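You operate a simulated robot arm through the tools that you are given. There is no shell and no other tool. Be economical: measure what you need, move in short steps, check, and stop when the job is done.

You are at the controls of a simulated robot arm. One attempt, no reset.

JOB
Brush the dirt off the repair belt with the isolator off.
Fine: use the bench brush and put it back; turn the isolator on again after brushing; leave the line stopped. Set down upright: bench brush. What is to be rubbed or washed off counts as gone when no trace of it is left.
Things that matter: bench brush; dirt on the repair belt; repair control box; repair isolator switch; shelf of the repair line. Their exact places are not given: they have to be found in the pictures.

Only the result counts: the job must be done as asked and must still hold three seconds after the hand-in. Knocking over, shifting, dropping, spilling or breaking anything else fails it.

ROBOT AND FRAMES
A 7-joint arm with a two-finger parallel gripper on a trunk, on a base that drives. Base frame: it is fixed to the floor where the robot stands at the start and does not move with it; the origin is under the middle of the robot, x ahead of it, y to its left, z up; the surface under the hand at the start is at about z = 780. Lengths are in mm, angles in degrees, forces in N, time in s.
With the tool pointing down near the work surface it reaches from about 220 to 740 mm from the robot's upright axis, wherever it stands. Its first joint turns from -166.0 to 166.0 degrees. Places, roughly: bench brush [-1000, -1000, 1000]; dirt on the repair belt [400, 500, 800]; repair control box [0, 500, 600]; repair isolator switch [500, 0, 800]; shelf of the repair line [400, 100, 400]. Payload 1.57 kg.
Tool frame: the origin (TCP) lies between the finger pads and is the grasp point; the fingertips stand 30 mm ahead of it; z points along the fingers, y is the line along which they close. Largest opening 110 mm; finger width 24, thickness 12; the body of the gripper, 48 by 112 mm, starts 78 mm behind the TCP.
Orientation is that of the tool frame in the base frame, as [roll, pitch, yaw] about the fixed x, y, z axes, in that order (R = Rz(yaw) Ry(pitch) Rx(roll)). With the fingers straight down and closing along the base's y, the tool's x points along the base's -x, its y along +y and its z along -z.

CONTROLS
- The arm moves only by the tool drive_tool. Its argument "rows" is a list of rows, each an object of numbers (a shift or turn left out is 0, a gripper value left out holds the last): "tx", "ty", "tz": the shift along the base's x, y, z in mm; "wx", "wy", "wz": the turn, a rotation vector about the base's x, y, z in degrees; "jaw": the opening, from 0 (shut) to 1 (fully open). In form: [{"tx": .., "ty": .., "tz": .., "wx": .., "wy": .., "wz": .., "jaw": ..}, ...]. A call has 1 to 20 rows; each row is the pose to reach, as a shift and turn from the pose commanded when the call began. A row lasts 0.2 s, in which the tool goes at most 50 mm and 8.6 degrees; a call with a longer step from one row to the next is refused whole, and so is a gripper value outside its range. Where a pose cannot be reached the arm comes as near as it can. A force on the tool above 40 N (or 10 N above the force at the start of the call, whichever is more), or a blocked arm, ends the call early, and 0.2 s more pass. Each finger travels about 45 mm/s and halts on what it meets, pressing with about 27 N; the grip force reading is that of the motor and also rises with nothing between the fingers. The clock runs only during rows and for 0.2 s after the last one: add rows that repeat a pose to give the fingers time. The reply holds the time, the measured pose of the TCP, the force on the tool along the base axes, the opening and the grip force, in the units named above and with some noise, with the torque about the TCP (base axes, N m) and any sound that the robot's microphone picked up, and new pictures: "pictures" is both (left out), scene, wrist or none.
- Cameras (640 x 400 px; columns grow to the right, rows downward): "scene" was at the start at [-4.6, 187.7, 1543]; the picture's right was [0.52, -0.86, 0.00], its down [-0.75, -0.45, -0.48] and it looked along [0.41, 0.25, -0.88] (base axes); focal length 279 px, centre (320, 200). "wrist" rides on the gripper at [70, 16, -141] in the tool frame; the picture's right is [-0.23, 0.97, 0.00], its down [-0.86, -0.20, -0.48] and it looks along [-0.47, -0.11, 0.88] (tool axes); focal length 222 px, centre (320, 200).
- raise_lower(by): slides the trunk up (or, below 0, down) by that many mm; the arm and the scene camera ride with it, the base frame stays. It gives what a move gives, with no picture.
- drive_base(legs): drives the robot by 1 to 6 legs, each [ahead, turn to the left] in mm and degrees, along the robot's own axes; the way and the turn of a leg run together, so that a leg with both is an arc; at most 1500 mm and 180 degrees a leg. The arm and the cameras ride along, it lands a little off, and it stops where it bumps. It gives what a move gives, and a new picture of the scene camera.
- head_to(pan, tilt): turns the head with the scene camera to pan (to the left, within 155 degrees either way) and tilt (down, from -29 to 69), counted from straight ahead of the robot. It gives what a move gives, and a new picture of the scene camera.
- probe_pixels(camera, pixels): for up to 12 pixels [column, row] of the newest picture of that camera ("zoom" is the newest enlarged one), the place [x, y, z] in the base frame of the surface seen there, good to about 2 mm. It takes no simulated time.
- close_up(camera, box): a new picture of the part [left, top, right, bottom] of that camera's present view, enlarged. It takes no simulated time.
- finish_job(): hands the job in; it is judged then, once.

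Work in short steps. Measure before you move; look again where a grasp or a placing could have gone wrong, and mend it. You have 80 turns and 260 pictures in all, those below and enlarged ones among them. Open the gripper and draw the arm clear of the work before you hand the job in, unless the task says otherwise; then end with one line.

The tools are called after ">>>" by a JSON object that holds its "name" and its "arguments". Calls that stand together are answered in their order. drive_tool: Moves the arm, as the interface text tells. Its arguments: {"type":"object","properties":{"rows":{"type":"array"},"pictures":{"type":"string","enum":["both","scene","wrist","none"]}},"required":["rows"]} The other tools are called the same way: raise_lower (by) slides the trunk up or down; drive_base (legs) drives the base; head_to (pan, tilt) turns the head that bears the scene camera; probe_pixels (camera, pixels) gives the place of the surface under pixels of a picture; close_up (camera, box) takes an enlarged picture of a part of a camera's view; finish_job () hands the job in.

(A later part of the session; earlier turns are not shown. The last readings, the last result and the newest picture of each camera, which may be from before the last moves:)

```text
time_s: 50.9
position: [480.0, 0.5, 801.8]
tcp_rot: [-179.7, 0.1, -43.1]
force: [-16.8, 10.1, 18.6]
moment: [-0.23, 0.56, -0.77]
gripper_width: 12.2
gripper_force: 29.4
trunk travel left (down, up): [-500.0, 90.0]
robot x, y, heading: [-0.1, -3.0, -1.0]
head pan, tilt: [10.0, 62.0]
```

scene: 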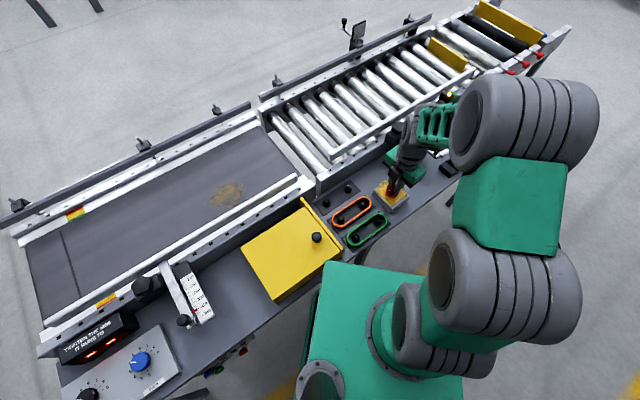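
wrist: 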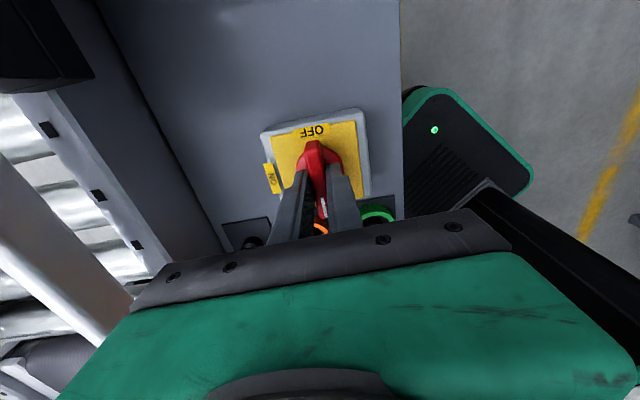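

The torque now shows a stop at about +90°; checking the LIVE lamp in the scene picture near (222,357).

>>> {"name": "close_up", "arguments": {"camera": "scene", "box": [180, 330, 276, 390]}}

>>> {"name": "drive_tool", "arguments": {"rows": [{"jaw": 0.15}, {"jaw": 0.45}, {"jaw": 0.45}, {"tz": 40}, {"tz": 80}, {"tz": 120}, {"tz": 150}, {"tz": 150}], "pictures": "both"}}

>>> {"name": "close_up", "arguments": {"camera": "wrist", "box": [240, 90, 400, 210]}}

```text
6.67 times, centred on (228, 360) of scene
```

zoom: 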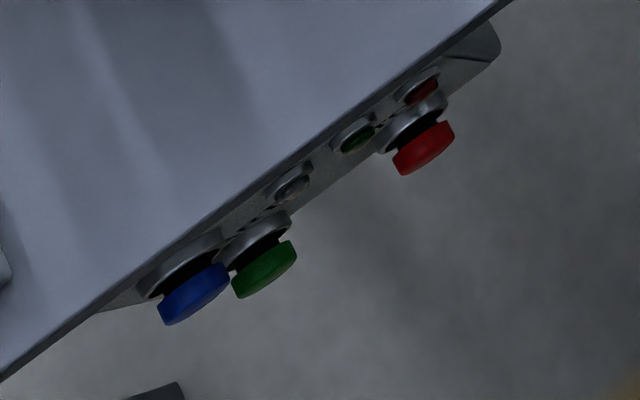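

```text
time_s: 52.7
position: [482.8, 3.1, 951.1]
tcp_rot: [-179.8, 0.1, -43.2]
force: [0.8, -0.2, 0.0]
moment: [-0.03, -0.03, 0.02]
gripper_width: 49.6
gripper_force: 0.0
trunk travel left (down, up): [-500.0, 90.0]
robot x, y, heading: [2.7, -6.7, -1.2]
head pan, tilt: [10.0, 62.0]
```

scene: 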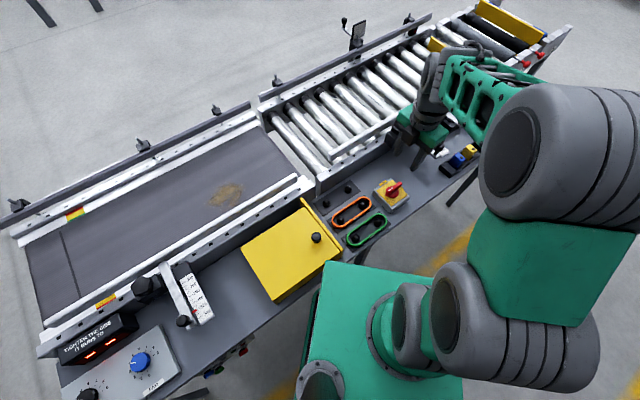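
wrist: 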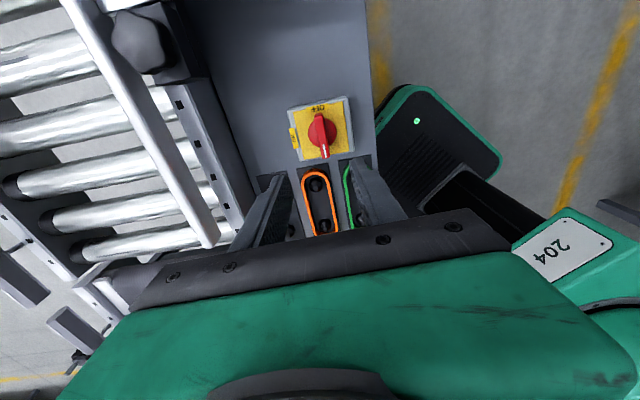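

```text
3.33 times, centred on (320, 150) of wrist
```

zoom: 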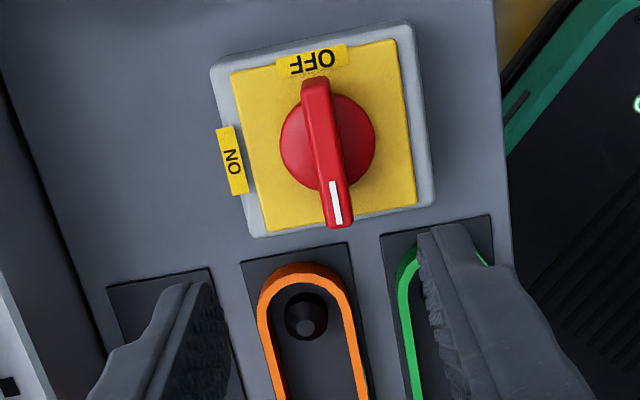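

The isolator is OFF (LIVE lamp is out). Now I'll tuck the hand (undo the yaw, lift), raise the trunk, and drive to the bench where the brush should be.

>>> {"name": "drive_tool", "arguments": {"rows": [{"tz": 30, "wz": -8}, {"tz": 60, "wz": -16}, {"tz": 90, "wz": -24}, {"tz": 100, "wz": -32}, {"tz": 100, "wz": -40}, {"tz": 100, "wz": -48}, {"tz": 100, "tx": -10, "wz": -56}, {"tz": 100, "tx": -20, "wz": -64}, {"tz": 100, "tx": -30, "wz": -72}, {"tz": 100, "tx": -40, "wz": -80}, {"tz": 100, "tx": -50, "wz": -88}, {"tz": 100, "tx": -60, "wz": -96}, {"tz": 100, "tx": -60, "wz": -104}, {"tz": 100, "tx": -60, "wz": -112}, {"tz": 100, "tx": -60, "wz": -120}, {"tz": 100, "tx": -60, "wz": -128}, {"tz": 100, "tx": -60, "wz": -136.8}, {"tz": 100, "tx": -60, "wz": -136.8}], "pictures": "none"}}

>>> {"name": "raise_lower", "arguments": {"by": 80}}

>>> {"name": "drive_base", "arguments": {"legs": [[-300, 0], [0, -117]]}}

>>> {"name": "head_to", "arguments": {"pan": -15, "tilt": 35}}

```text
refused: row 17 steps farther than a row can; nothing moved
```

```text
time_s: 53.9
position: [482.6, 1.9, 1032.3]
tcp_rot: [-179.8, 0.1, -43.1]
force: [0.3, -0.2, 0.9]
moment: [-0.03, 0.02, 0.0]
gripper_width: 49.7
gripper_force: 0.0
trunk travel left (down, up): [-580.0, 10.0]
robot x, y, heading: [-0.9, -8.5, -1.0]
head pan, tilt: [10.0, 62.0]
```

```text
time_s: 60.8
position: [-506.2, -440.9, 1032.8]
tcp_rot: [-179.8, 0.1, -158.3]
force: [0.0, -0.3, 0.3]
moment: [0.0, -0.02, -0.01]
gripper_width: 49.5
gripper_force: 0.1
trunk travel left (down, up): [-580.0, 10.0]
robot x, y, heading: [-309.3, -0.0, -116.3]
head pan, tilt: [10.0, 62.0]
```

scene: 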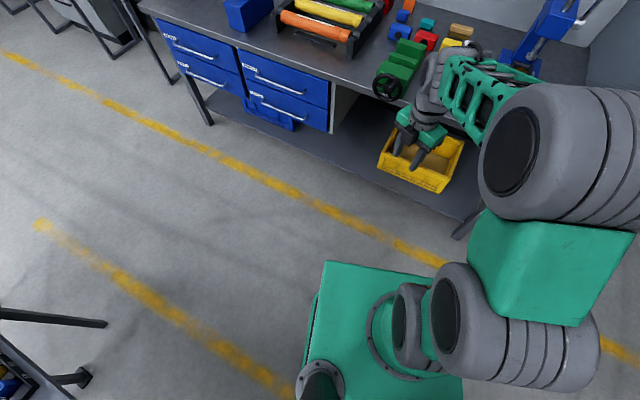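

```text
time_s: 61.7
position: [-506.0, -439.5, 1032.3]
tcp_rot: [-179.8, 0.1, -158.3]
force: [-0.4, -0.1, 0.2]
moment: [0.0, -0.01, 0.01]
gripper_width: 49.5
gripper_force: 0.1
trunk travel left (down, up): [-580.0, 10.0]
robot x, y, heading: [-306.4, -1.3, -116.3]
head pan, tilt: [-15.0, 35.0]
```

scene: 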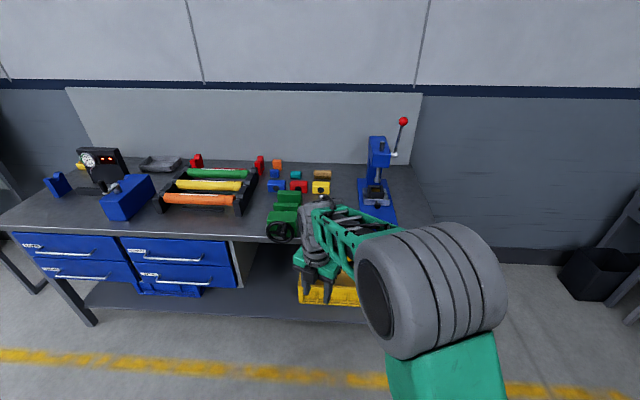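

The brown object is at (321,174). Zoom and probe it; also tuck the hand higher with smaller rotation steps.

>>> {"name": "close_up", "arguments": {"camera": "scene", "box": [250, 140, 410, 240]}}

>>> {"name": "probe_pixels", "arguments": {"camera": "scene", "pixels": [[321, 173], [315, 174], [328, 174], [321, 180], [322, 188], [300, 220], [280, 230], [340, 195], [260, 245], [390, 135], [372, 140]]}}

>>> {"name": "drive_tool", "arguments": {"rows": [{"tz": 20, "wz": -8}, {"tz": 40, "wz": -16}, {"tz": 60, "wz": -24}, {"tz": 80, "wz": -32}, {"tz": 100, "wz": -40}, {"tz": 120, "wz": -48}, {"tz": 120, "wz": -56}, {"tz": 120, "wz": -64}, {"tz": 120, "wz": -72}, {"tz": 120, "wz": -80}, {"tz": 120, "wz": -88}, {"tz": 120, "wz": -96}, {"tz": 120, "wz": -104}, {"tz": 120, "wz": -112}, {"tz": 120, "wz": -120}, {"tz": 120, "wz": -128}, {"tz": 120, "wz": -136}, {"tz": 120, "wz": -138}], "pictures": "none"}}

```text
4.00 times, centred on (330, 190) of scene
```

zoom: 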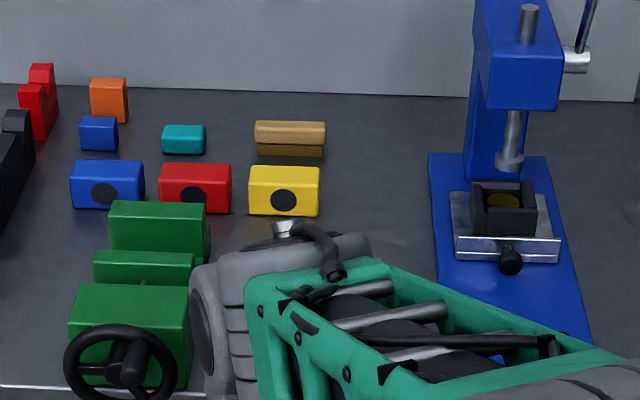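

```text
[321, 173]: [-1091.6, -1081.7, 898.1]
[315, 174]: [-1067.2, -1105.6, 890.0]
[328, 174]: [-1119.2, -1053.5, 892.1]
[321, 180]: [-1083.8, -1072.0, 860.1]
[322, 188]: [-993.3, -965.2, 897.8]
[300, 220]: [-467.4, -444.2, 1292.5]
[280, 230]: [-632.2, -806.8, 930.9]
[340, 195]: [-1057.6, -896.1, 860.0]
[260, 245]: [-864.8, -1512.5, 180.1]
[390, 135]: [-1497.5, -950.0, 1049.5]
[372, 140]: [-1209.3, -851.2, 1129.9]
```

```text
time_s: 65.5
position: [-505.8, -440.8, 1152.1]
tcp_rot: [-179.8, 0.1, 63.5]
force: [0.8, -0.4, -0.2]
moment: [-0.05, -0.01, 0.01]
gripper_width: 49.5
gripper_force: 0.1
trunk travel left (down, up): [-580.0, 10.0]
robot x, y, heading: [-306.5, 0.6, -116.4]
head pan, tilt: [-15.0, 35.0]
```

Brush centre ≈ (-1092,-1080), bottom 860, top ~899, long axis along the bench (135°). It's ~470 mm behind the bench edge, so I check the base's footprint for how near I can stand.

>>> {"name": "head_to", "arguments": {"pan": 5, "tilt": 69}}

>>> {"name": "probe_pixels", "arguments": {"camera": "scene", "pixels": [[335, 230], [320, 290], [440, 250], [300, 350], [330, 262], [430, 275]]}}

```text
time_s: 66.5
position: [-505.0, -441.0, 1151.3]
tcp_rot: [-179.8, 0.1, 63.7]
force: [0.7, -0.5, -0.3]
moment: [0.02, -0.02, 0.02]
gripper_width: 49.2
gripper_force: 0.2
trunk travel left (down, up): [-580.0, 10.0]
robot x, y, heading: [-308.2, -0.1, -116.2]
head pan, tilt: [5.0, 68.8]
```

scene: 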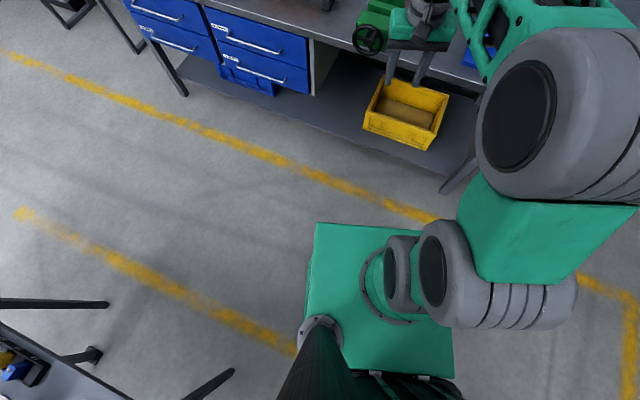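

```text
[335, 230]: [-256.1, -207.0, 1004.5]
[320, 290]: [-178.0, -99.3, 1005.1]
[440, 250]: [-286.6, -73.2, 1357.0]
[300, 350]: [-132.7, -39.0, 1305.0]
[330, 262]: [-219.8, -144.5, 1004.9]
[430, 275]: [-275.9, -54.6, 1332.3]
```

Probing the shelf front edge and bench edge to compute clearance, and looking at the hand camera for the base.

>>> {"name": "probe_pixels", "arguments": {"camera": "scene", "pixels": [[350, 140], [400, 158], [440, 172], [452, 186], [330, 40], [380, 58], [470, 88], [400, 110], [250, 95], [420, 120]]}}

>>> {"name": "close_up", "arguments": {"camera": "wrist", "box": [0, 0, 640, 400]}}

```text
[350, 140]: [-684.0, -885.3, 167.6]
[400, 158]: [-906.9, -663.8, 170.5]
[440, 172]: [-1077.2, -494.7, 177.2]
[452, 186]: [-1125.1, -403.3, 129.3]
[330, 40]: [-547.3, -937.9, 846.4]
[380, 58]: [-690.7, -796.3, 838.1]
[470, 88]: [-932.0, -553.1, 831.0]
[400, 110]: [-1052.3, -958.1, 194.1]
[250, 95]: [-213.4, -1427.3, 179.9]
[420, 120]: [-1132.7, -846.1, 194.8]
```

```text
1.00 times, centred on (320, 200) of wrist (not enlarged: the box is as wide or as high as the picture)
```

zoom: 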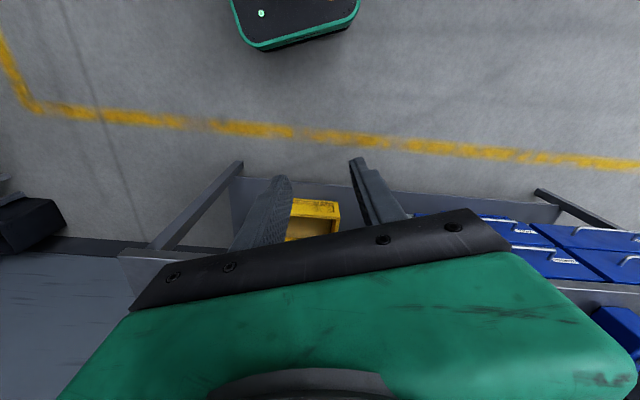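

Base front shows at (300,45) in the hand picture. Probing it.

>>> {"name": "probe_pixels", "arguments": {"camera": "wrist", "pixels": [[300, 44], [258, 48], [355, 22], [300, 36], [236, 10], [300, 10]]}}

```text
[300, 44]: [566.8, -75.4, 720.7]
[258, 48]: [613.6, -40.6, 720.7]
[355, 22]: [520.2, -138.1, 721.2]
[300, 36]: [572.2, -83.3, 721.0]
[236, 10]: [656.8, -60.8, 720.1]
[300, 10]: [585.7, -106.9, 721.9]
```

That used the older picture; take a fresh hand picture and probe.

>>> {"name": "drive_tool", "arguments": {"rows": [{}], "pictures": "wrist"}}

>>> {"name": "probe_pixels", "arguments": {"camera": "wrist", "pixels": [[300, 44], [258, 48], [355, 22], [300, 36], [236, 10], [300, 10]]}}

```text
time_s: 66.9
position: [-504.9, -438.7, 1151.5]
tcp_rot: [-179.8, 0.0, 63.7]
force: [0.7, 0.0, -0.1]
moment: [-0.02, 0.01, -0.01]
gripper_width: 49.6
gripper_force: 0.1
trunk travel left (down, up): [-580.0, 10.0]
robot x, y, heading: [-308.1, 1.8, -116.3]
head pan, tilt: [5.0, 68.8]
```

wrist: 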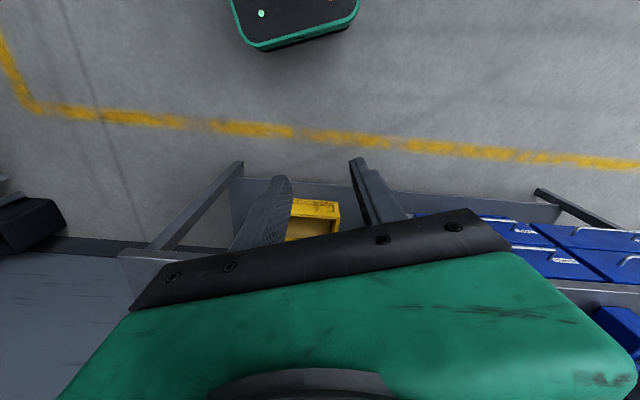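

```text
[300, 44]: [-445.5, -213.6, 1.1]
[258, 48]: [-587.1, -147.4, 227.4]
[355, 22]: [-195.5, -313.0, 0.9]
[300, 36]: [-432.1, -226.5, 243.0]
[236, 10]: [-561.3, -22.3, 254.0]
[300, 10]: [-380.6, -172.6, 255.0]
```

Base front is 258 mm ahead of the axis, shelf front at 1110 along the bench normal, brush at 1537. I'll drive to about 720 along the normal, then square up to heading −135.

>>> {"name": "drive_base", "arguments": {"legs": [[0, 4], [545, 0], [0, -22.7]]}}

>>> {"name": "head_to", "arguments": {"pan": 0, "tilt": 45}}

```text
time_s: 71.7
position: [-840.1, -858.8, 1151.9]
tcp_rot: [-179.8, 0.1, 45.3]
force: [-0.6, -0.8, 0.7]
moment: [0.02, 0.01, -0.01]
gripper_width: 49.6
gripper_force: 0.0
trunk travel left (down, up): [-580.0, 10.0]
robot x, y, heading: [-515.7, -502.5, -134.7]
head pan, tilt: [5.0, 68.8]
```

scene: 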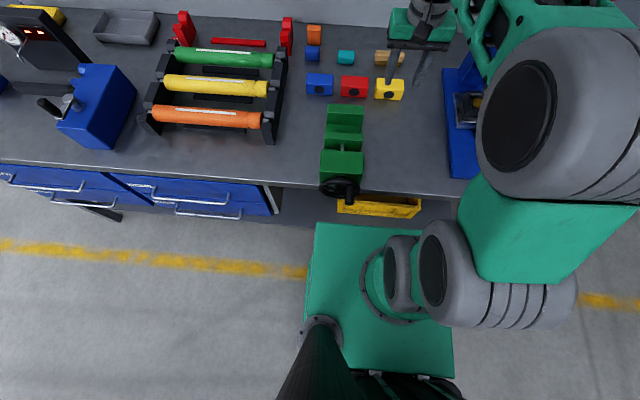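

```text
time_s: 72.5
position: [-840.1, -857.8, 1151.9]
tcp_rot: [-179.8, 0.0, 45.3]
force: [0.1, 0.0, -0.2]
moment: [0.0, 0.01, 0.03]
gripper_width: 49.6
gripper_force: 0.0
trunk travel left (down, up): [-580.0, 10.0]
robot x, y, heading: [-512.5, -503.3, -134.4]
head pan, tilt: [0.0, 45.0]
```

scene: 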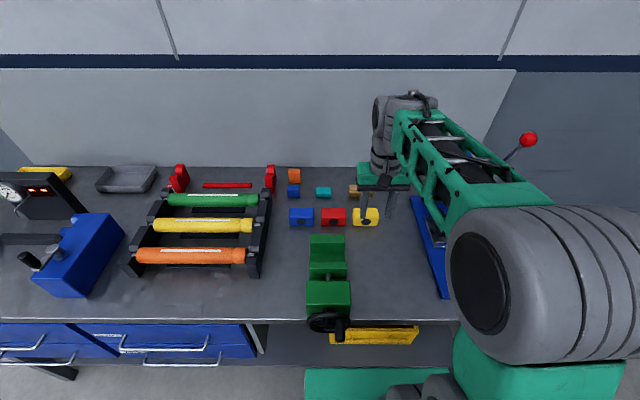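

Squared up. Drive 95 mm further ahead, then view with the hand camera.

>>> {"name": "drive_base", "arguments": {"legs": [[95, 0]]}}

>>> {"name": "drive_tool", "arguments": {"rows": [{"tx": -10, "ty": -10, "tz": -30}, {"tx": -20, "ty": -20, "tz": -60}, {"tx": -30, "ty": -30, "tz": -80}, {"tx": -30, "ty": -30, "tz": -80}], "pictures": "wrist"}}

```text
time_s: 73.6
position: [-885.1, -908.7, 1155.7]
tcp_rot: [-179.7, 0.4, 45.6]
force: [0.0, 0.8, -0.1]
moment: [-0.05, 0.0, -0.01]
gripper_width: 49.8
gripper_force: 0.1
trunk travel left (down, up): [-580.0, 10.0]
robot x, y, heading: [-565.7, -555.9, -133.7]
head pan, tilt: [0.0, 45.0]
stopped in leg 1: the robot was blocked; the commanded pose is now the measured one
```

scene: 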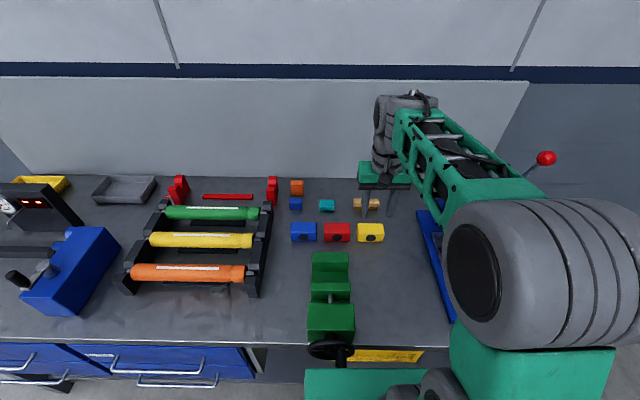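

```text
time_s: 74.6
position: [-916.4, -941.4, 1076.8]
tcp_rot: [-179.7, 0.5, 45.6]
force: [-0.1, -0.2, -0.6]
moment: [-0.01, 0.0, -0.03]
gripper_width: 49.6
gripper_force: 0.2
trunk travel left (down, up): [-580.0, 10.0]
robot x, y, heading: [-565.5, -556.4, -134.0]
head pan, tilt: [0.0, 45.0]
```

wrist: 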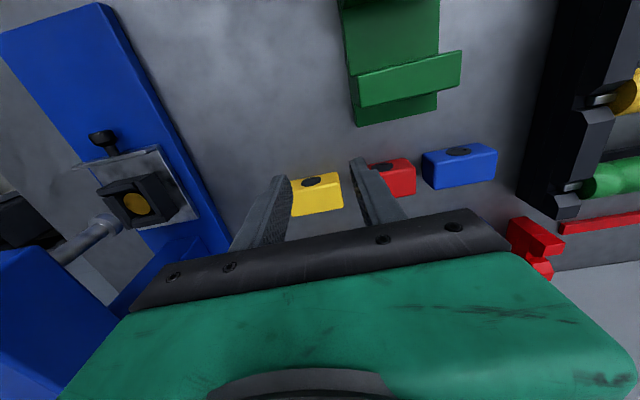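

The base was blocked after 75 mm, maybe touching the vise wheel or shelf. I'll back off 12 mm and inspect the vise area.

>>> {"name": "drive_base", "arguments": {"legs": [[-12, -1]]}}

>>> {"name": "head_to", "arguments": {"pan": 5, "tilt": 68}}

>>> {"name": "close_up", "arguments": {"camera": "scene", "box": [260, 60, 480, 260]}}

>>> {"name": "probe_pixels", "arguments": {"camera": "scene", "pixels": [[340, 185], [322, 188], [340, 232], [318, 228]]}}

```text
time_s: 75.4
position: [-919.8, -930.7, 1071.8]
tcp_rot: [-179.8, 0.1, 44.6]
force: [-0.6, -0.6, -0.2]
moment: [-0.03, -0.01, 0.0]
gripper_width: 49.6
gripper_force: 0.1
trunk travel left (down, up): [-580.0, 10.0]
robot x, y, heading: [-561.1, -546.9, -135.2]
head pan, tilt: [0.0, 45.0]
```

scene: 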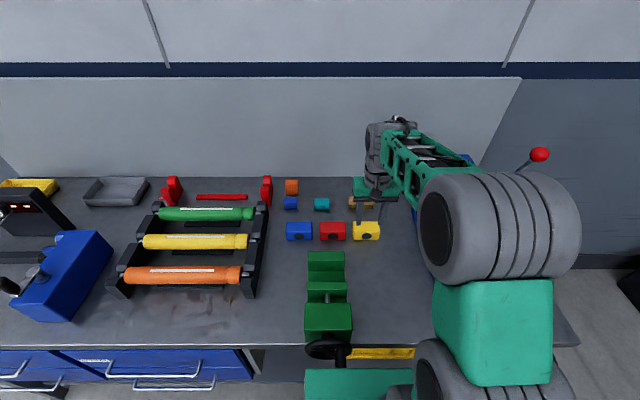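

```text
time_s: 76.3
position: [-919.1, -930.5, 1071.3]
tcp_rot: [-179.8, 0.1, 44.6]
force: [-0.2, 0.0, 0.3]
moment: [0.0, 0.01, -0.03]
gripper_width: 49.3
gripper_force: 0.1
trunk travel left (down, up): [-580.0, 10.0]
robot x, y, heading: [-558.2, -547.2, -134.9]
head pan, tilt: [5.0, 68.0]
```

scene: 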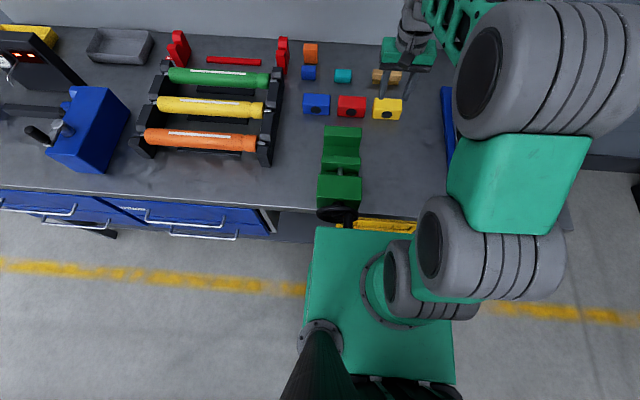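

```text
2.00 times, centred on (370, 160) of scene
```

zoom: 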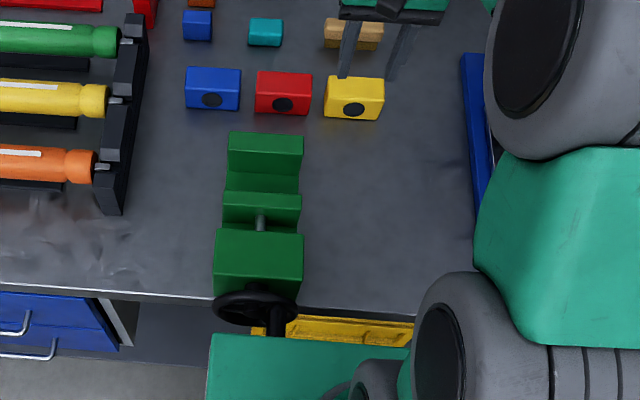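

```text
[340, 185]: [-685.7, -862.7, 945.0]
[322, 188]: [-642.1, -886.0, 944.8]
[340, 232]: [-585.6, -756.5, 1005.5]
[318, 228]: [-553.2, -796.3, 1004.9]
```

Nothing looks displaced. Now I'll move the hand over the brush with a 15° forward tilt (for reach), fully open, fingers closing along the brush length.

>>> {"name": "raise_lower", "arguments": {"by": 10}}

>>> {"name": "drive_tool", "arguments": {"rows": [{"tx": -29, "ty": -25, "tz": -10, "wx": -1.8, "wy": 1.8, "jaw": 1}, {"tx": -58, "ty": -50, "tz": -20, "wx": -3.5, "wy": 3.5}, {"tx": -87, "ty": -75, "tz": -30, "wx": -5.3, "wy": 5.3}, {"tx": -116, "ty": -100, "tz": -45, "wx": -7, "wy": 7}, {"tx": -145, "ty": -125, "tz": -60, "wx": -8.8, "wy": 8.8}, {"tx": -174, "ty": -149.5, "tz": -80, "wx": -10.6, "wy": 10.6}, {"tx": -174, "ty": -149.5, "tz": -80, "wx": -10.6, "wy": 10.6}, {"tx": -174, "ty": -149.5, "tz": -80, "wx": -10.6, "wy": 10.6}], "pictures": "wrist"}}

>>> {"name": "close_up", "arguments": {"camera": "wrist", "box": [200, 80, 440, 260]}}

```text
time_s: 76.8
position: [-920.2, -931.7, 1081.9]
tcp_rot: [-179.8, 0.1, 44.6]
force: [0.3, 0.1, -0.5]
moment: [0.03, 0.0, 0.02]
gripper_width: 49.4
gripper_force: 0.1
trunk travel left (down, up): [-590.0, 0.0]
robot x, y, heading: [-559.0, -547.0, -135.2]
head pan, tilt: [5.0, 68.0]
```

```text
time_s: 78.6
position: [-1093.9, -1082.2, 1002.8]
tcp_rot: [-179.9, 15.1, 44.5]
force: [0.5, -0.5, -0.6]
moment: [-0.02, -0.02, 0.04]
gripper_width: 110.2
gripper_force: 0.1
trunk travel left (down, up): [-590.0, 0.0]
robot x, y, heading: [-558.1, -550.5, -134.9]
head pan, tilt: [5.0, 68.0]
```

wrist: 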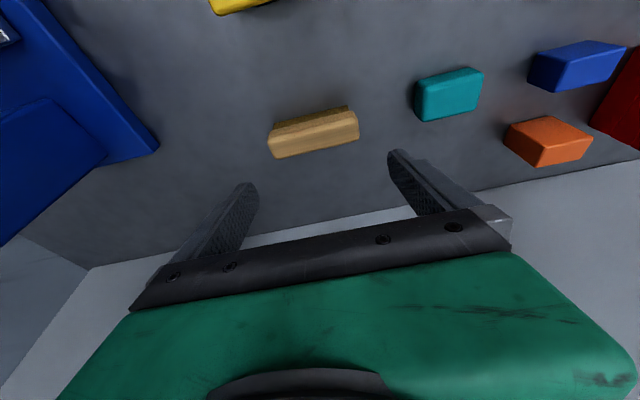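

```text
2.22 times, centred on (320, 170) of wrist
```

zoom: 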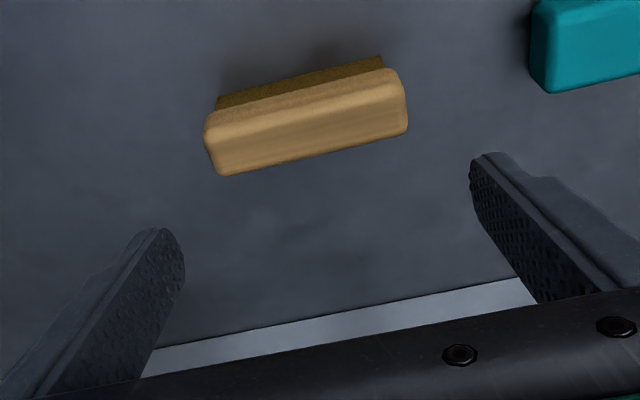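

Clear view. Measuring the brush corners.

>>> {"name": "probe_pixels", "arguments": {"camera": "zoom", "pixels": [[212, 118], [222, 168], [398, 78], [402, 126], [305, 125], [302, 88], [220, 103], [378, 62], [300, 97], [312, 145]]}}

```text
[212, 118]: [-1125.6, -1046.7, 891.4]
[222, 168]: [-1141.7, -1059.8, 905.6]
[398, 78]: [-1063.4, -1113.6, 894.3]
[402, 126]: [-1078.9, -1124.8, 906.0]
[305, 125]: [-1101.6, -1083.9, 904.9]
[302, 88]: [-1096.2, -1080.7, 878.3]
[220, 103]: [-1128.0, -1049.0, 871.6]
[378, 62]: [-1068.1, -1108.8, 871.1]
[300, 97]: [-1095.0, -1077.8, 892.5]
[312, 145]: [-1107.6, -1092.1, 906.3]
```

Brush centre (-1102,-1086), wood z 880–906, length ~92. Descend to TCP z≈899 and check contact-free before closing.

>>> {"name": "drive_tool", "arguments": {"rows": [{"tx": -8, "ty": -4, "tz": -25, "wz": -1}, {"tx": -8, "ty": -4, "tz": -50, "wz": -1}, {"tx": -8, "ty": -4, "tz": -70, "wz": -1}, {"tx": -8, "ty": -4, "tz": -70, "wz": -1}], "pictures": "wrist"}}

>>> {"name": "drive_tool", "arguments": {"rows": [{"tz": -15}, {"tz": -33}, {"tz": -33}], "pictures": "wrist"}}

```text
time_s: 79.6
position: [-1102.2, -1084.9, 932.7]
tcp_rot: [-179.9, 15.1, 43.5]
force: [0.1, -0.4, 0.7]
moment: [0.0, -0.01, -0.03]
gripper_width: 110.1
gripper_force: 0.0
trunk travel left (down, up): [-590.0, 0.0]
robot x, y, heading: [-560.1, -549.6, -135.0]
head pan, tilt: [5.0, 68.0]
```

wrist: 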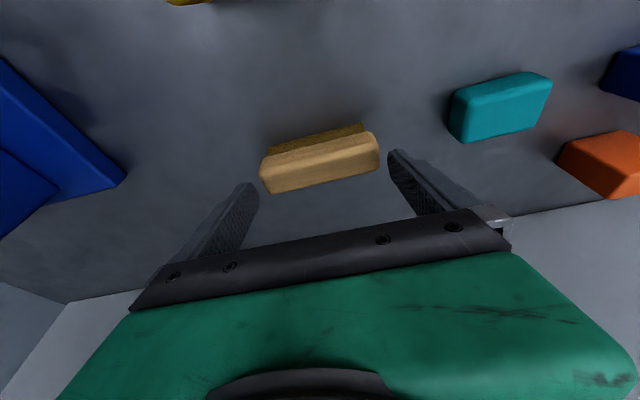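

```text
time_s: 80.4
position: [-1101.8, -1086.5, 899.6]
tcp_rot: [-179.9, 15.1, 43.6]
force: [-0.7, 0.0, 0.3]
moment: [0.01, 0.0, -0.03]
gripper_width: 109.8
gripper_force: 0.0
trunk travel left (down, up): [-590.0, 0.0]
robot x, y, heading: [-557.5, -546.0, -135.2]
head pan, tilt: [5.0, 68.0]
```

wrist: 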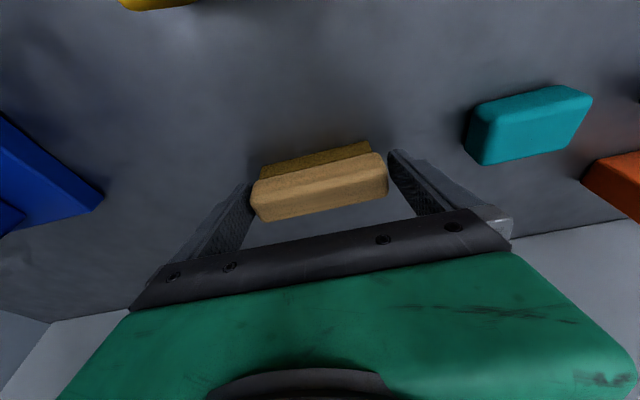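

Brush is between the fingers. Closing.

>>> {"name": "drive_tool", "arguments": {"rows": [{"jaw": 0.8}, {"jaw": 0}, {}, {}, {}, {}], "pictures": "wrist"}}

>>> {"name": "close_up", "arguments": {"camera": "wrist", "box": [220, 110, 420, 260]}}

```text
time_s: 81.8
position: [-1102.5, -1086.0, 900.8]
tcp_rot: [-179.9, 15.1, 43.6]
force: [-0.4, 0.5, -0.7]
moment: [-0.02, -0.03, -0.04]
gripper_width: 99.8
gripper_force: 26.6
trunk travel left (down, up): [-590.0, 0.0]
robot x, y, heading: [-556.0, -549.6, -135.3]
head pan, tilt: [5.0, 68.0]
```

wrist: 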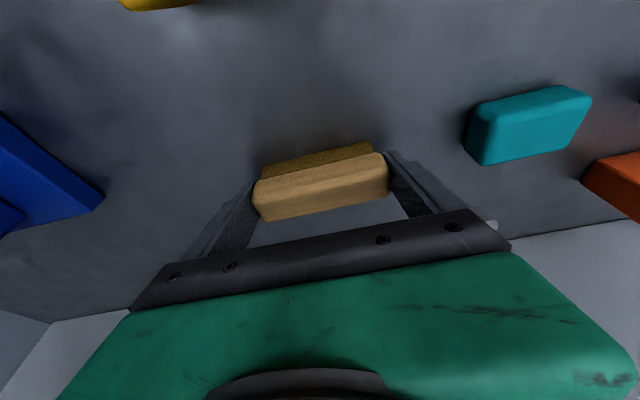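

```text
2.67 times, centred on (320, 185) of wrist
```

zoom: 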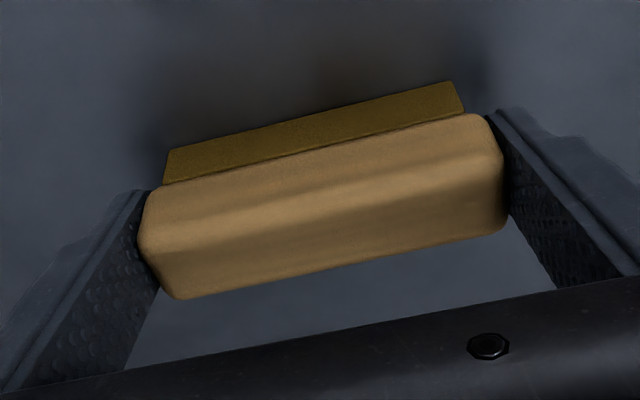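

Held at 99.8 mm. Lift and retract toward the robot.

>>> {"name": "drive_tool", "arguments": {"rows": [{"tz": 30}, {"tz": 60}, {"tz": 100}, {"tz": 140}, {"tz": 180, "tx": 15, "ty": 15}, {"tz": 200, "tx": 45, "ty": 45}, {"tz": 200, "tx": 75, "ty": 75}, {"tz": 200, "tx": 105, "ty": 105}, {"tz": 200, "tx": 135, "ty": 135}, {"tz": 200, "tx": 165, "ty": 165}, {"tz": 200, "tx": 165, "ty": 165}], "pictures": "wrist"}}

>>> {"name": "close_up", "arguments": {"camera": "wrist", "box": [220, 110, 420, 260]}}

```text
time_s: 84.2
position: [-936.4, -917.4, 1100.2]
tcp_rot: [-179.9, 15.1, 43.6]
force: [-0.4, 0.4, -1.1]
moment: [0.03, -0.01, -0.02]
gripper_width: 99.6
gripper_force: 26.6
trunk travel left (down, up): [-590.0, 0.0]
robot x, y, heading: [-559.2, -546.4, -135.0]
head pan, tilt: [5.0, 68.0]
```

wrist: 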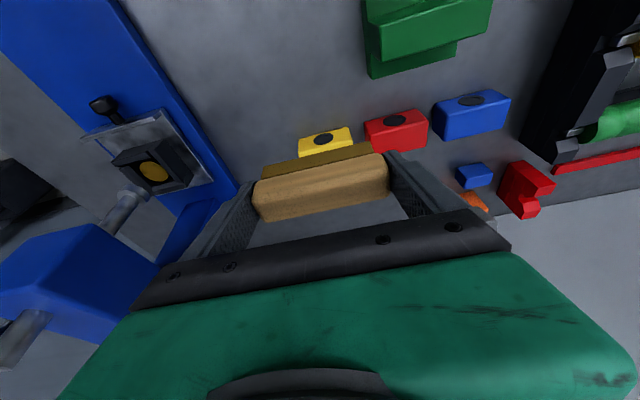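

```text
2.67 times, centred on (320, 185) of wrist
```

zoom: 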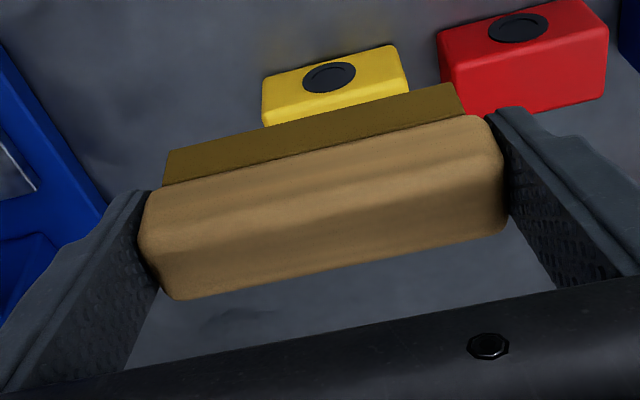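

Brush is held steady. Back off 300, turn 180° to face the line at heading 45, and advance part way.

>>> {"name": "drive_base", "arguments": {"legs": [[-300, 0], [0, 180], [350, 0]]}}

>>> {"name": "head_to", "arguments": {"pan": 0, "tilt": 60}}

```text
time_s: 95.6
position: [282.5, 303.2, 1099.0]
tcp_rot: [-179.9, 14.8, -135.5]
force: [0.7, -0.5, -1.6]
moment: [0.0, 0.01, 0.0]
gripper_width: 99.6
gripper_force: 27.5
trunk travel left (down, up): [-590.0, 0.0]
robot x, y, heading: [-96.5, -77.4, 45.8]
head pan, tilt: [5.0, 68.0]
```

scene: 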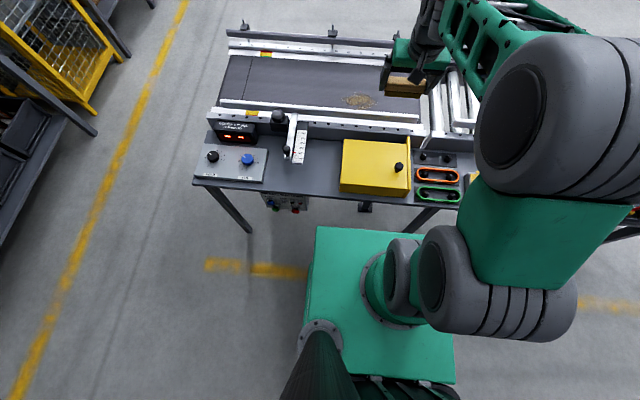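

```text
time_s: 96.3
position: [282.0, 301.8, 1099.8]
tcp_rot: [-179.8, 14.9, -135.5]
force: [-0.4, -0.3, -2.0]
moment: [-0.01, 0.01, -0.05]
gripper_width: 99.3
gripper_force: 27.2
trunk travel left (down, up): [-590.0, 0.0]
robot x, y, heading: [-96.2, -76.7, 46.0]
head pan, tilt: [0.0, 60.0]
```

scene: 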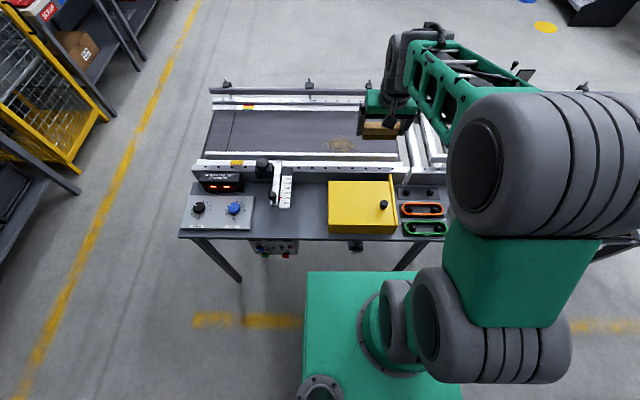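

Probing table edge, dirt extent and rails.

>>> {"name": "close_up", "arguments": {"camera": "scene", "box": [290, 115, 410, 190]}}

>>> {"name": "probe_pixels", "arguments": {"camera": "scene", "pixels": [[330, 239], [230, 240], [400, 268], [242, 280], [356, 247], [330, 155], [330, 166], [330, 108], [330, 100], [300, 140], [250, 130], [398, 150]]}}

>>> {"name": "probe_pixels", "arguments": {"camera": "zoom", "pixels": [[200, 125], [190, 150], [245, 115], [330, 120], [350, 140], [330, 185], [250, 190], [210, 180], [275, 150]]}}

```text
5.33 times, centred on (350, 152) of scene
```

zoom: 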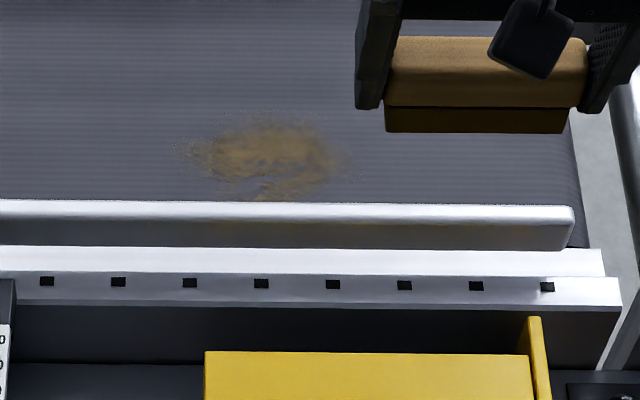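

```text
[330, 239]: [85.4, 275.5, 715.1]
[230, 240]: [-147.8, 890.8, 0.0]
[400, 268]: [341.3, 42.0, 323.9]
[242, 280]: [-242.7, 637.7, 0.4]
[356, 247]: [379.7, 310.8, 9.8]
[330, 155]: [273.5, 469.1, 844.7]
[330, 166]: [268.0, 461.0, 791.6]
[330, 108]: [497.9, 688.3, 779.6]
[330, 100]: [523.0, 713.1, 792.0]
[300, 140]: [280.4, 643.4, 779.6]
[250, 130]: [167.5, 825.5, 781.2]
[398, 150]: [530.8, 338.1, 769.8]
```

```text
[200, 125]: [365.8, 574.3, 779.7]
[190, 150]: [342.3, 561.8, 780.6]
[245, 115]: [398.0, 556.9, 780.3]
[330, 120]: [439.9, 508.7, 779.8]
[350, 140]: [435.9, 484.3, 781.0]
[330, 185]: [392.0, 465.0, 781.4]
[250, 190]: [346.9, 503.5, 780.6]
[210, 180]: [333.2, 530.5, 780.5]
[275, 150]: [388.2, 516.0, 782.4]
```

Dirt spans roughly 585–680 across (n) and −165…−30 along (t); near guide bar top is z 845. Drive 90 ahead.

>>> {"name": "drive_base", "arguments": {"legs": [[90, 0]]}}

```text
time_s: 97.4
position: [344.5, 365.9, 1098.9]
tcp_rot: [-179.9, 14.8, -135.6]
force: [0.4, 0.9, -1.2]
moment: [0.0, 0.03, -0.02]
gripper_width: 99.5
gripper_force: 26.9
trunk travel left (down, up): [-590.0, 0.0]
robot x, y, heading: [-29.8, -11.7, 45.8]
head pan, tilt: [0.0, 60.0]
```

scene: 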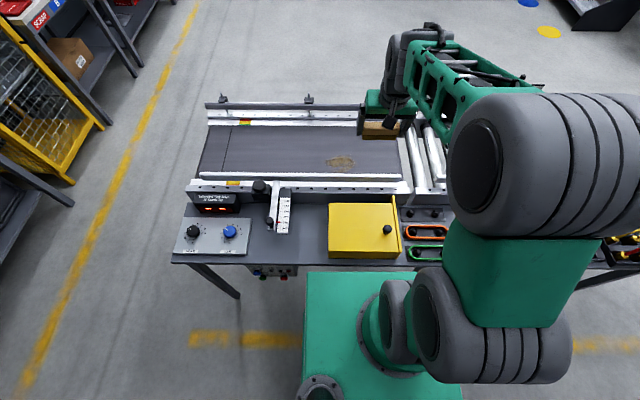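

Lower the trunk by 80, then move the brush above the far side of the dirt (n=690, t=−97) and down to a hover.

>>> {"name": "raise_lower", "arguments": {"by": -80}}

>>> {"name": "drive_tool", "arguments": {"rows": [{"tx": 15, "ty": 38}, {"tx": 30, "ty": 76}, {"tx": 45, "ty": 114}, {"tx": 60, "ty": 152}, {"tx": 75, "ty": 191}, {"tx": 75, "ty": 191, "tz": -40}, {"tx": 75, "ty": 191, "tz": -80}, {"tx": 75, "ty": 191, "tz": -120}, {"tx": 75, "ty": 191, "tz": -150}, {"tx": 75, "ty": 191, "tz": -150}]}}

```text
time_s: 98.6
position: [345.2, 366.4, 1019.1]
tcp_rot: [-179.9, 14.9, -135.7]
force: [-0.1, 0.1, 0.0]
moment: [-0.01, -0.01, -0.02]
gripper_width: 99.5
gripper_force: 27.0
trunk travel left (down, up): [-510.0, 80.0]
robot x, y, heading: [-28.2, -12.5, 45.7]
head pan, tilt: [0.0, 60.0]
```

```text
time_s: 100.8
position: [423.2, 559.0, 867.4]
tcp_rot: [-179.8, 14.9, -135.5]
force: [0.1, -0.9, -0.9]
moment: [-0.03, 0.02, -0.02]
gripper_width: 99.6
gripper_force: 27.0
trunk travel left (down, up): [-510.0, 80.0]
robot x, y, heading: [-28.0, -14.4, 45.8]
head pan, tilt: [0.0, 60.0]
```

scene: 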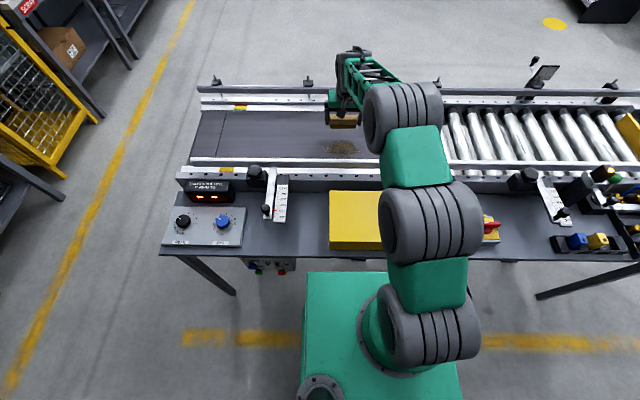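
wrist: 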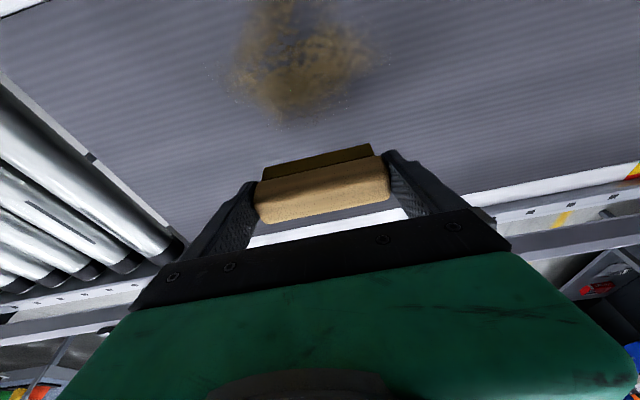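

Good view of the dirt. Descending slowly to contact.

>>> {"name": "drive_tool", "arguments": {"rows": [{"tz": -25}, {"tz": -42}, {"tz": -46}, {"tz": -48}, {"tz": -48}], "pictures": "none"}}

```text
time_s: 102.0
position: [421.4, 556.7, 821.3]
tcp_rot: [-179.9, 14.9, -135.5]
force: [0.5, -0.1, -1.6]
moment: [0.0, -0.02, -0.01]
gripper_width: 99.5
gripper_force: 26.7
trunk travel left (down, up): [-510.0, 80.0]
robot x, y, heading: [-29.5, -11.6, 45.9]
head pan, tilt: [0.0, 60.0]
```

Just above/at touch. Lower 3 mm more and stroke 105 mm toward the robot (−n) and back.

>>> {"name": "drive_tool", "arguments": {"rows": [{"tz": -2}, {"tz": -3}, {"tz": -3, "tx": -12, "ty": -12}, {"tz": -3, "tx": -24, "ty": -24}, {"tz": -3, "tx": -36, "ty": -36}, {"tz": -3, "tx": -48, "ty": -48}, {"tz": -3, "tx": -60, "ty": -60}, {"tz": -3, "tx": -73, "ty": -73}, {"tz": -3, "tx": -73, "ty": -73}, {"tz": -3, "tx": -60, "ty": -60}, {"tz": -3, "tx": -45, "ty": -45}, {"tz": -3, "tx": -30, "ty": -30}, {"tz": -3, "tx": -15, "ty": -15}, {"tz": -3}, {"tz": -3}], "pictures": "wrist"}}

```text
time_s: 105.2
position: [420.0, 557.7, 816.6]
tcp_rot: [-179.9, 14.8, -135.6]
force: [0.7, 1.0, -1.3]
moment: [-0.05, -0.01, -0.01]
gripper_width: 99.6
gripper_force: 27.1
trunk travel left (down, up): [-510.0, 80.0]
robot x, y, heading: [-27.6, -10.1, 45.9]
head pan, tilt: [0.0, 60.0]
```

wrist: 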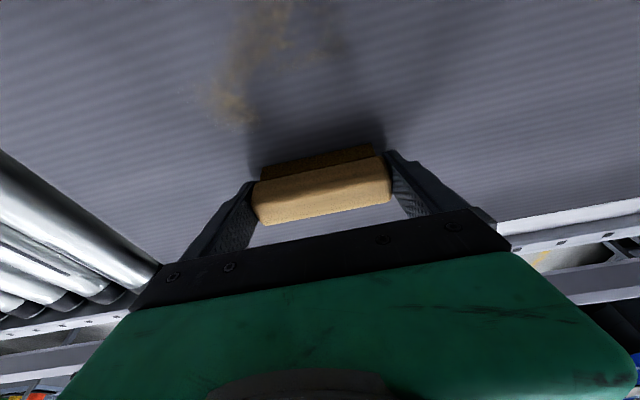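

It works (swept band is clean). Next lane: +45 mm along the line (+32,−32), longer stroke.

>>> {"name": "drive_tool", "arguments": {"rows": [{"tx": 16, "ty": -16}, {"tx": 32, "ty": -32}, {"tx": 20, "ty": -44, "tz": -1}, {"tx": 6, "ty": -58, "tz": -1}, {"tx": -8, "ty": -72, "tz": -1}, {"tx": -22, "ty": -86, "tz": -1}, {"tx": -36, "ty": -100, "tz": -1}, {"tx": -50, "ty": -114, "tz": -1}, {"tx": -50, "ty": -114, "tz": -1}, {"tx": -36, "ty": -100, "tz": -1}, {"tx": -22, "ty": -86, "tz": -1}, {"tx": -8, "ty": -72, "tz": -1}, {"tx": 6, "ty": -58, "tz": -1}, {"tx": 20, "ty": -44, "tz": -1}, {"tx": 32, "ty": -32, "tz": -1}, {"tx": 32, "ty": -32, "tz": -1}], "pictures": "wrist"}}

>>> {"name": "drive_tool", "arguments": {"rows": [{"tx": -24, "ty": 24}, {"tx": -48, "ty": 48}, {"tx": -70, "ty": 70}, {"tx": -82, "ty": 58}, {"tx": -96, "ty": 44}, {"tx": -110, "ty": 30}, {"tx": -124, "ty": 16}, {"tx": -138, "ty": 2}, {"tx": -152, "ty": -12}, {"tx": -152, "ty": -12}, {"tx": -138, "ty": 2}, {"tx": -124, "ty": 16}, {"tx": -110, "ty": 30}, {"tx": -96, "ty": 44}, {"tx": -82, "ty": 58}, {"tx": -70, "ty": 70}, {"tx": -70, "ty": 70}], "pictures": "wrist"}}

```text
time_s: 108.6
position: [449.9, 524.5, 817.8]
tcp_rot: [-180.0, 14.9, -135.4]
force: [-0.1, -1.0, 0.4]
moment: [-0.04, -0.05, -0.02]
gripper_width: 99.5
gripper_force: 27.2
trunk travel left (down, up): [-510.0, 80.0]
robot x, y, heading: [-29.9, -11.2, 45.6]
head pan, tilt: [0.0, 60.0]
```

wrist: 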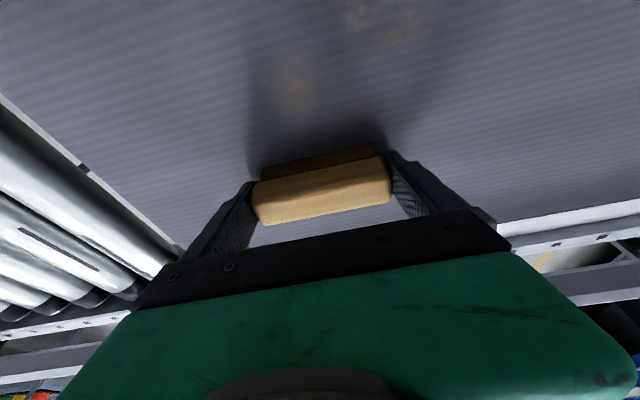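

```text
time_s: 112.2
position: [384.0, 596.5, 819.0]
tcp_rot: [-180.0, 14.9, -135.5]
force: [-0.4, 0.7, -1.2]
moment: [-0.01, 0.04, 0.01]
gripper_width: 99.5
gripper_force: 27.4
trunk travel left (down, up): [-510.0, 80.0]
robot x, y, heading: [-30.3, -11.4, 46.0]
head pan, tilt: [0.0, 60.0]
```

wrist: 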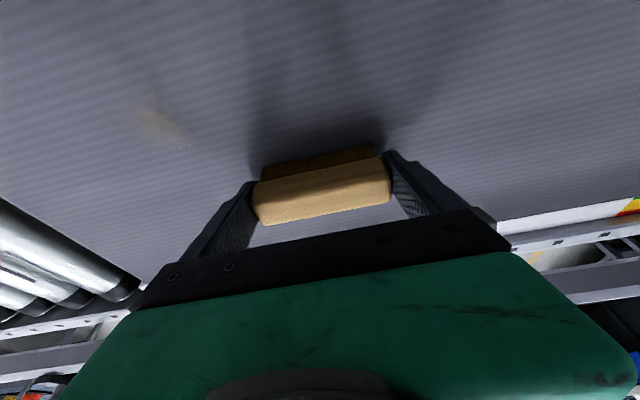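

A faint patch remains at (160,125). Probe it and take a magnified view after a small lift.

>>> {"name": "probe_pixels", "arguments": {"camera": "wrist", "pixels": [[160, 125], [140, 105], [185, 142], [260, 30]]}}

>>> {"name": "close_up", "arguments": {"camera": "wrist", "box": [60, 0, 380, 200]}}

>>> {"name": "close_up", "arguments": {"camera": "scene", "box": [290, 120, 410, 195]}}

```text
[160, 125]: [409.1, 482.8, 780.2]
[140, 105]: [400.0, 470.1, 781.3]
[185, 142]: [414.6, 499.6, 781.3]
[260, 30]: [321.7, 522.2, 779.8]
```

```text
2.00 times, centred on (220, 100) of wrist
```

zoom: 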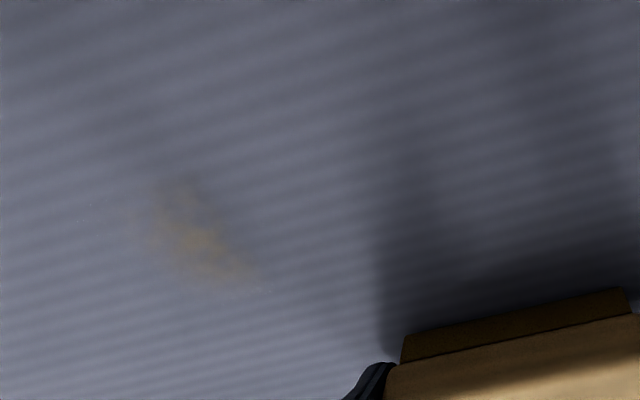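

```text
5.33 times, centred on (350, 158) of scene
```

zoom: 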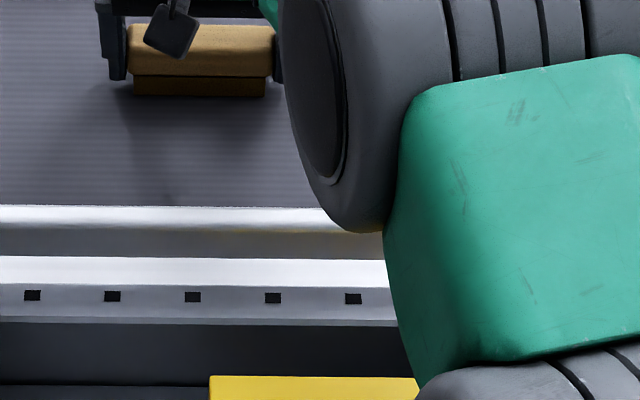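

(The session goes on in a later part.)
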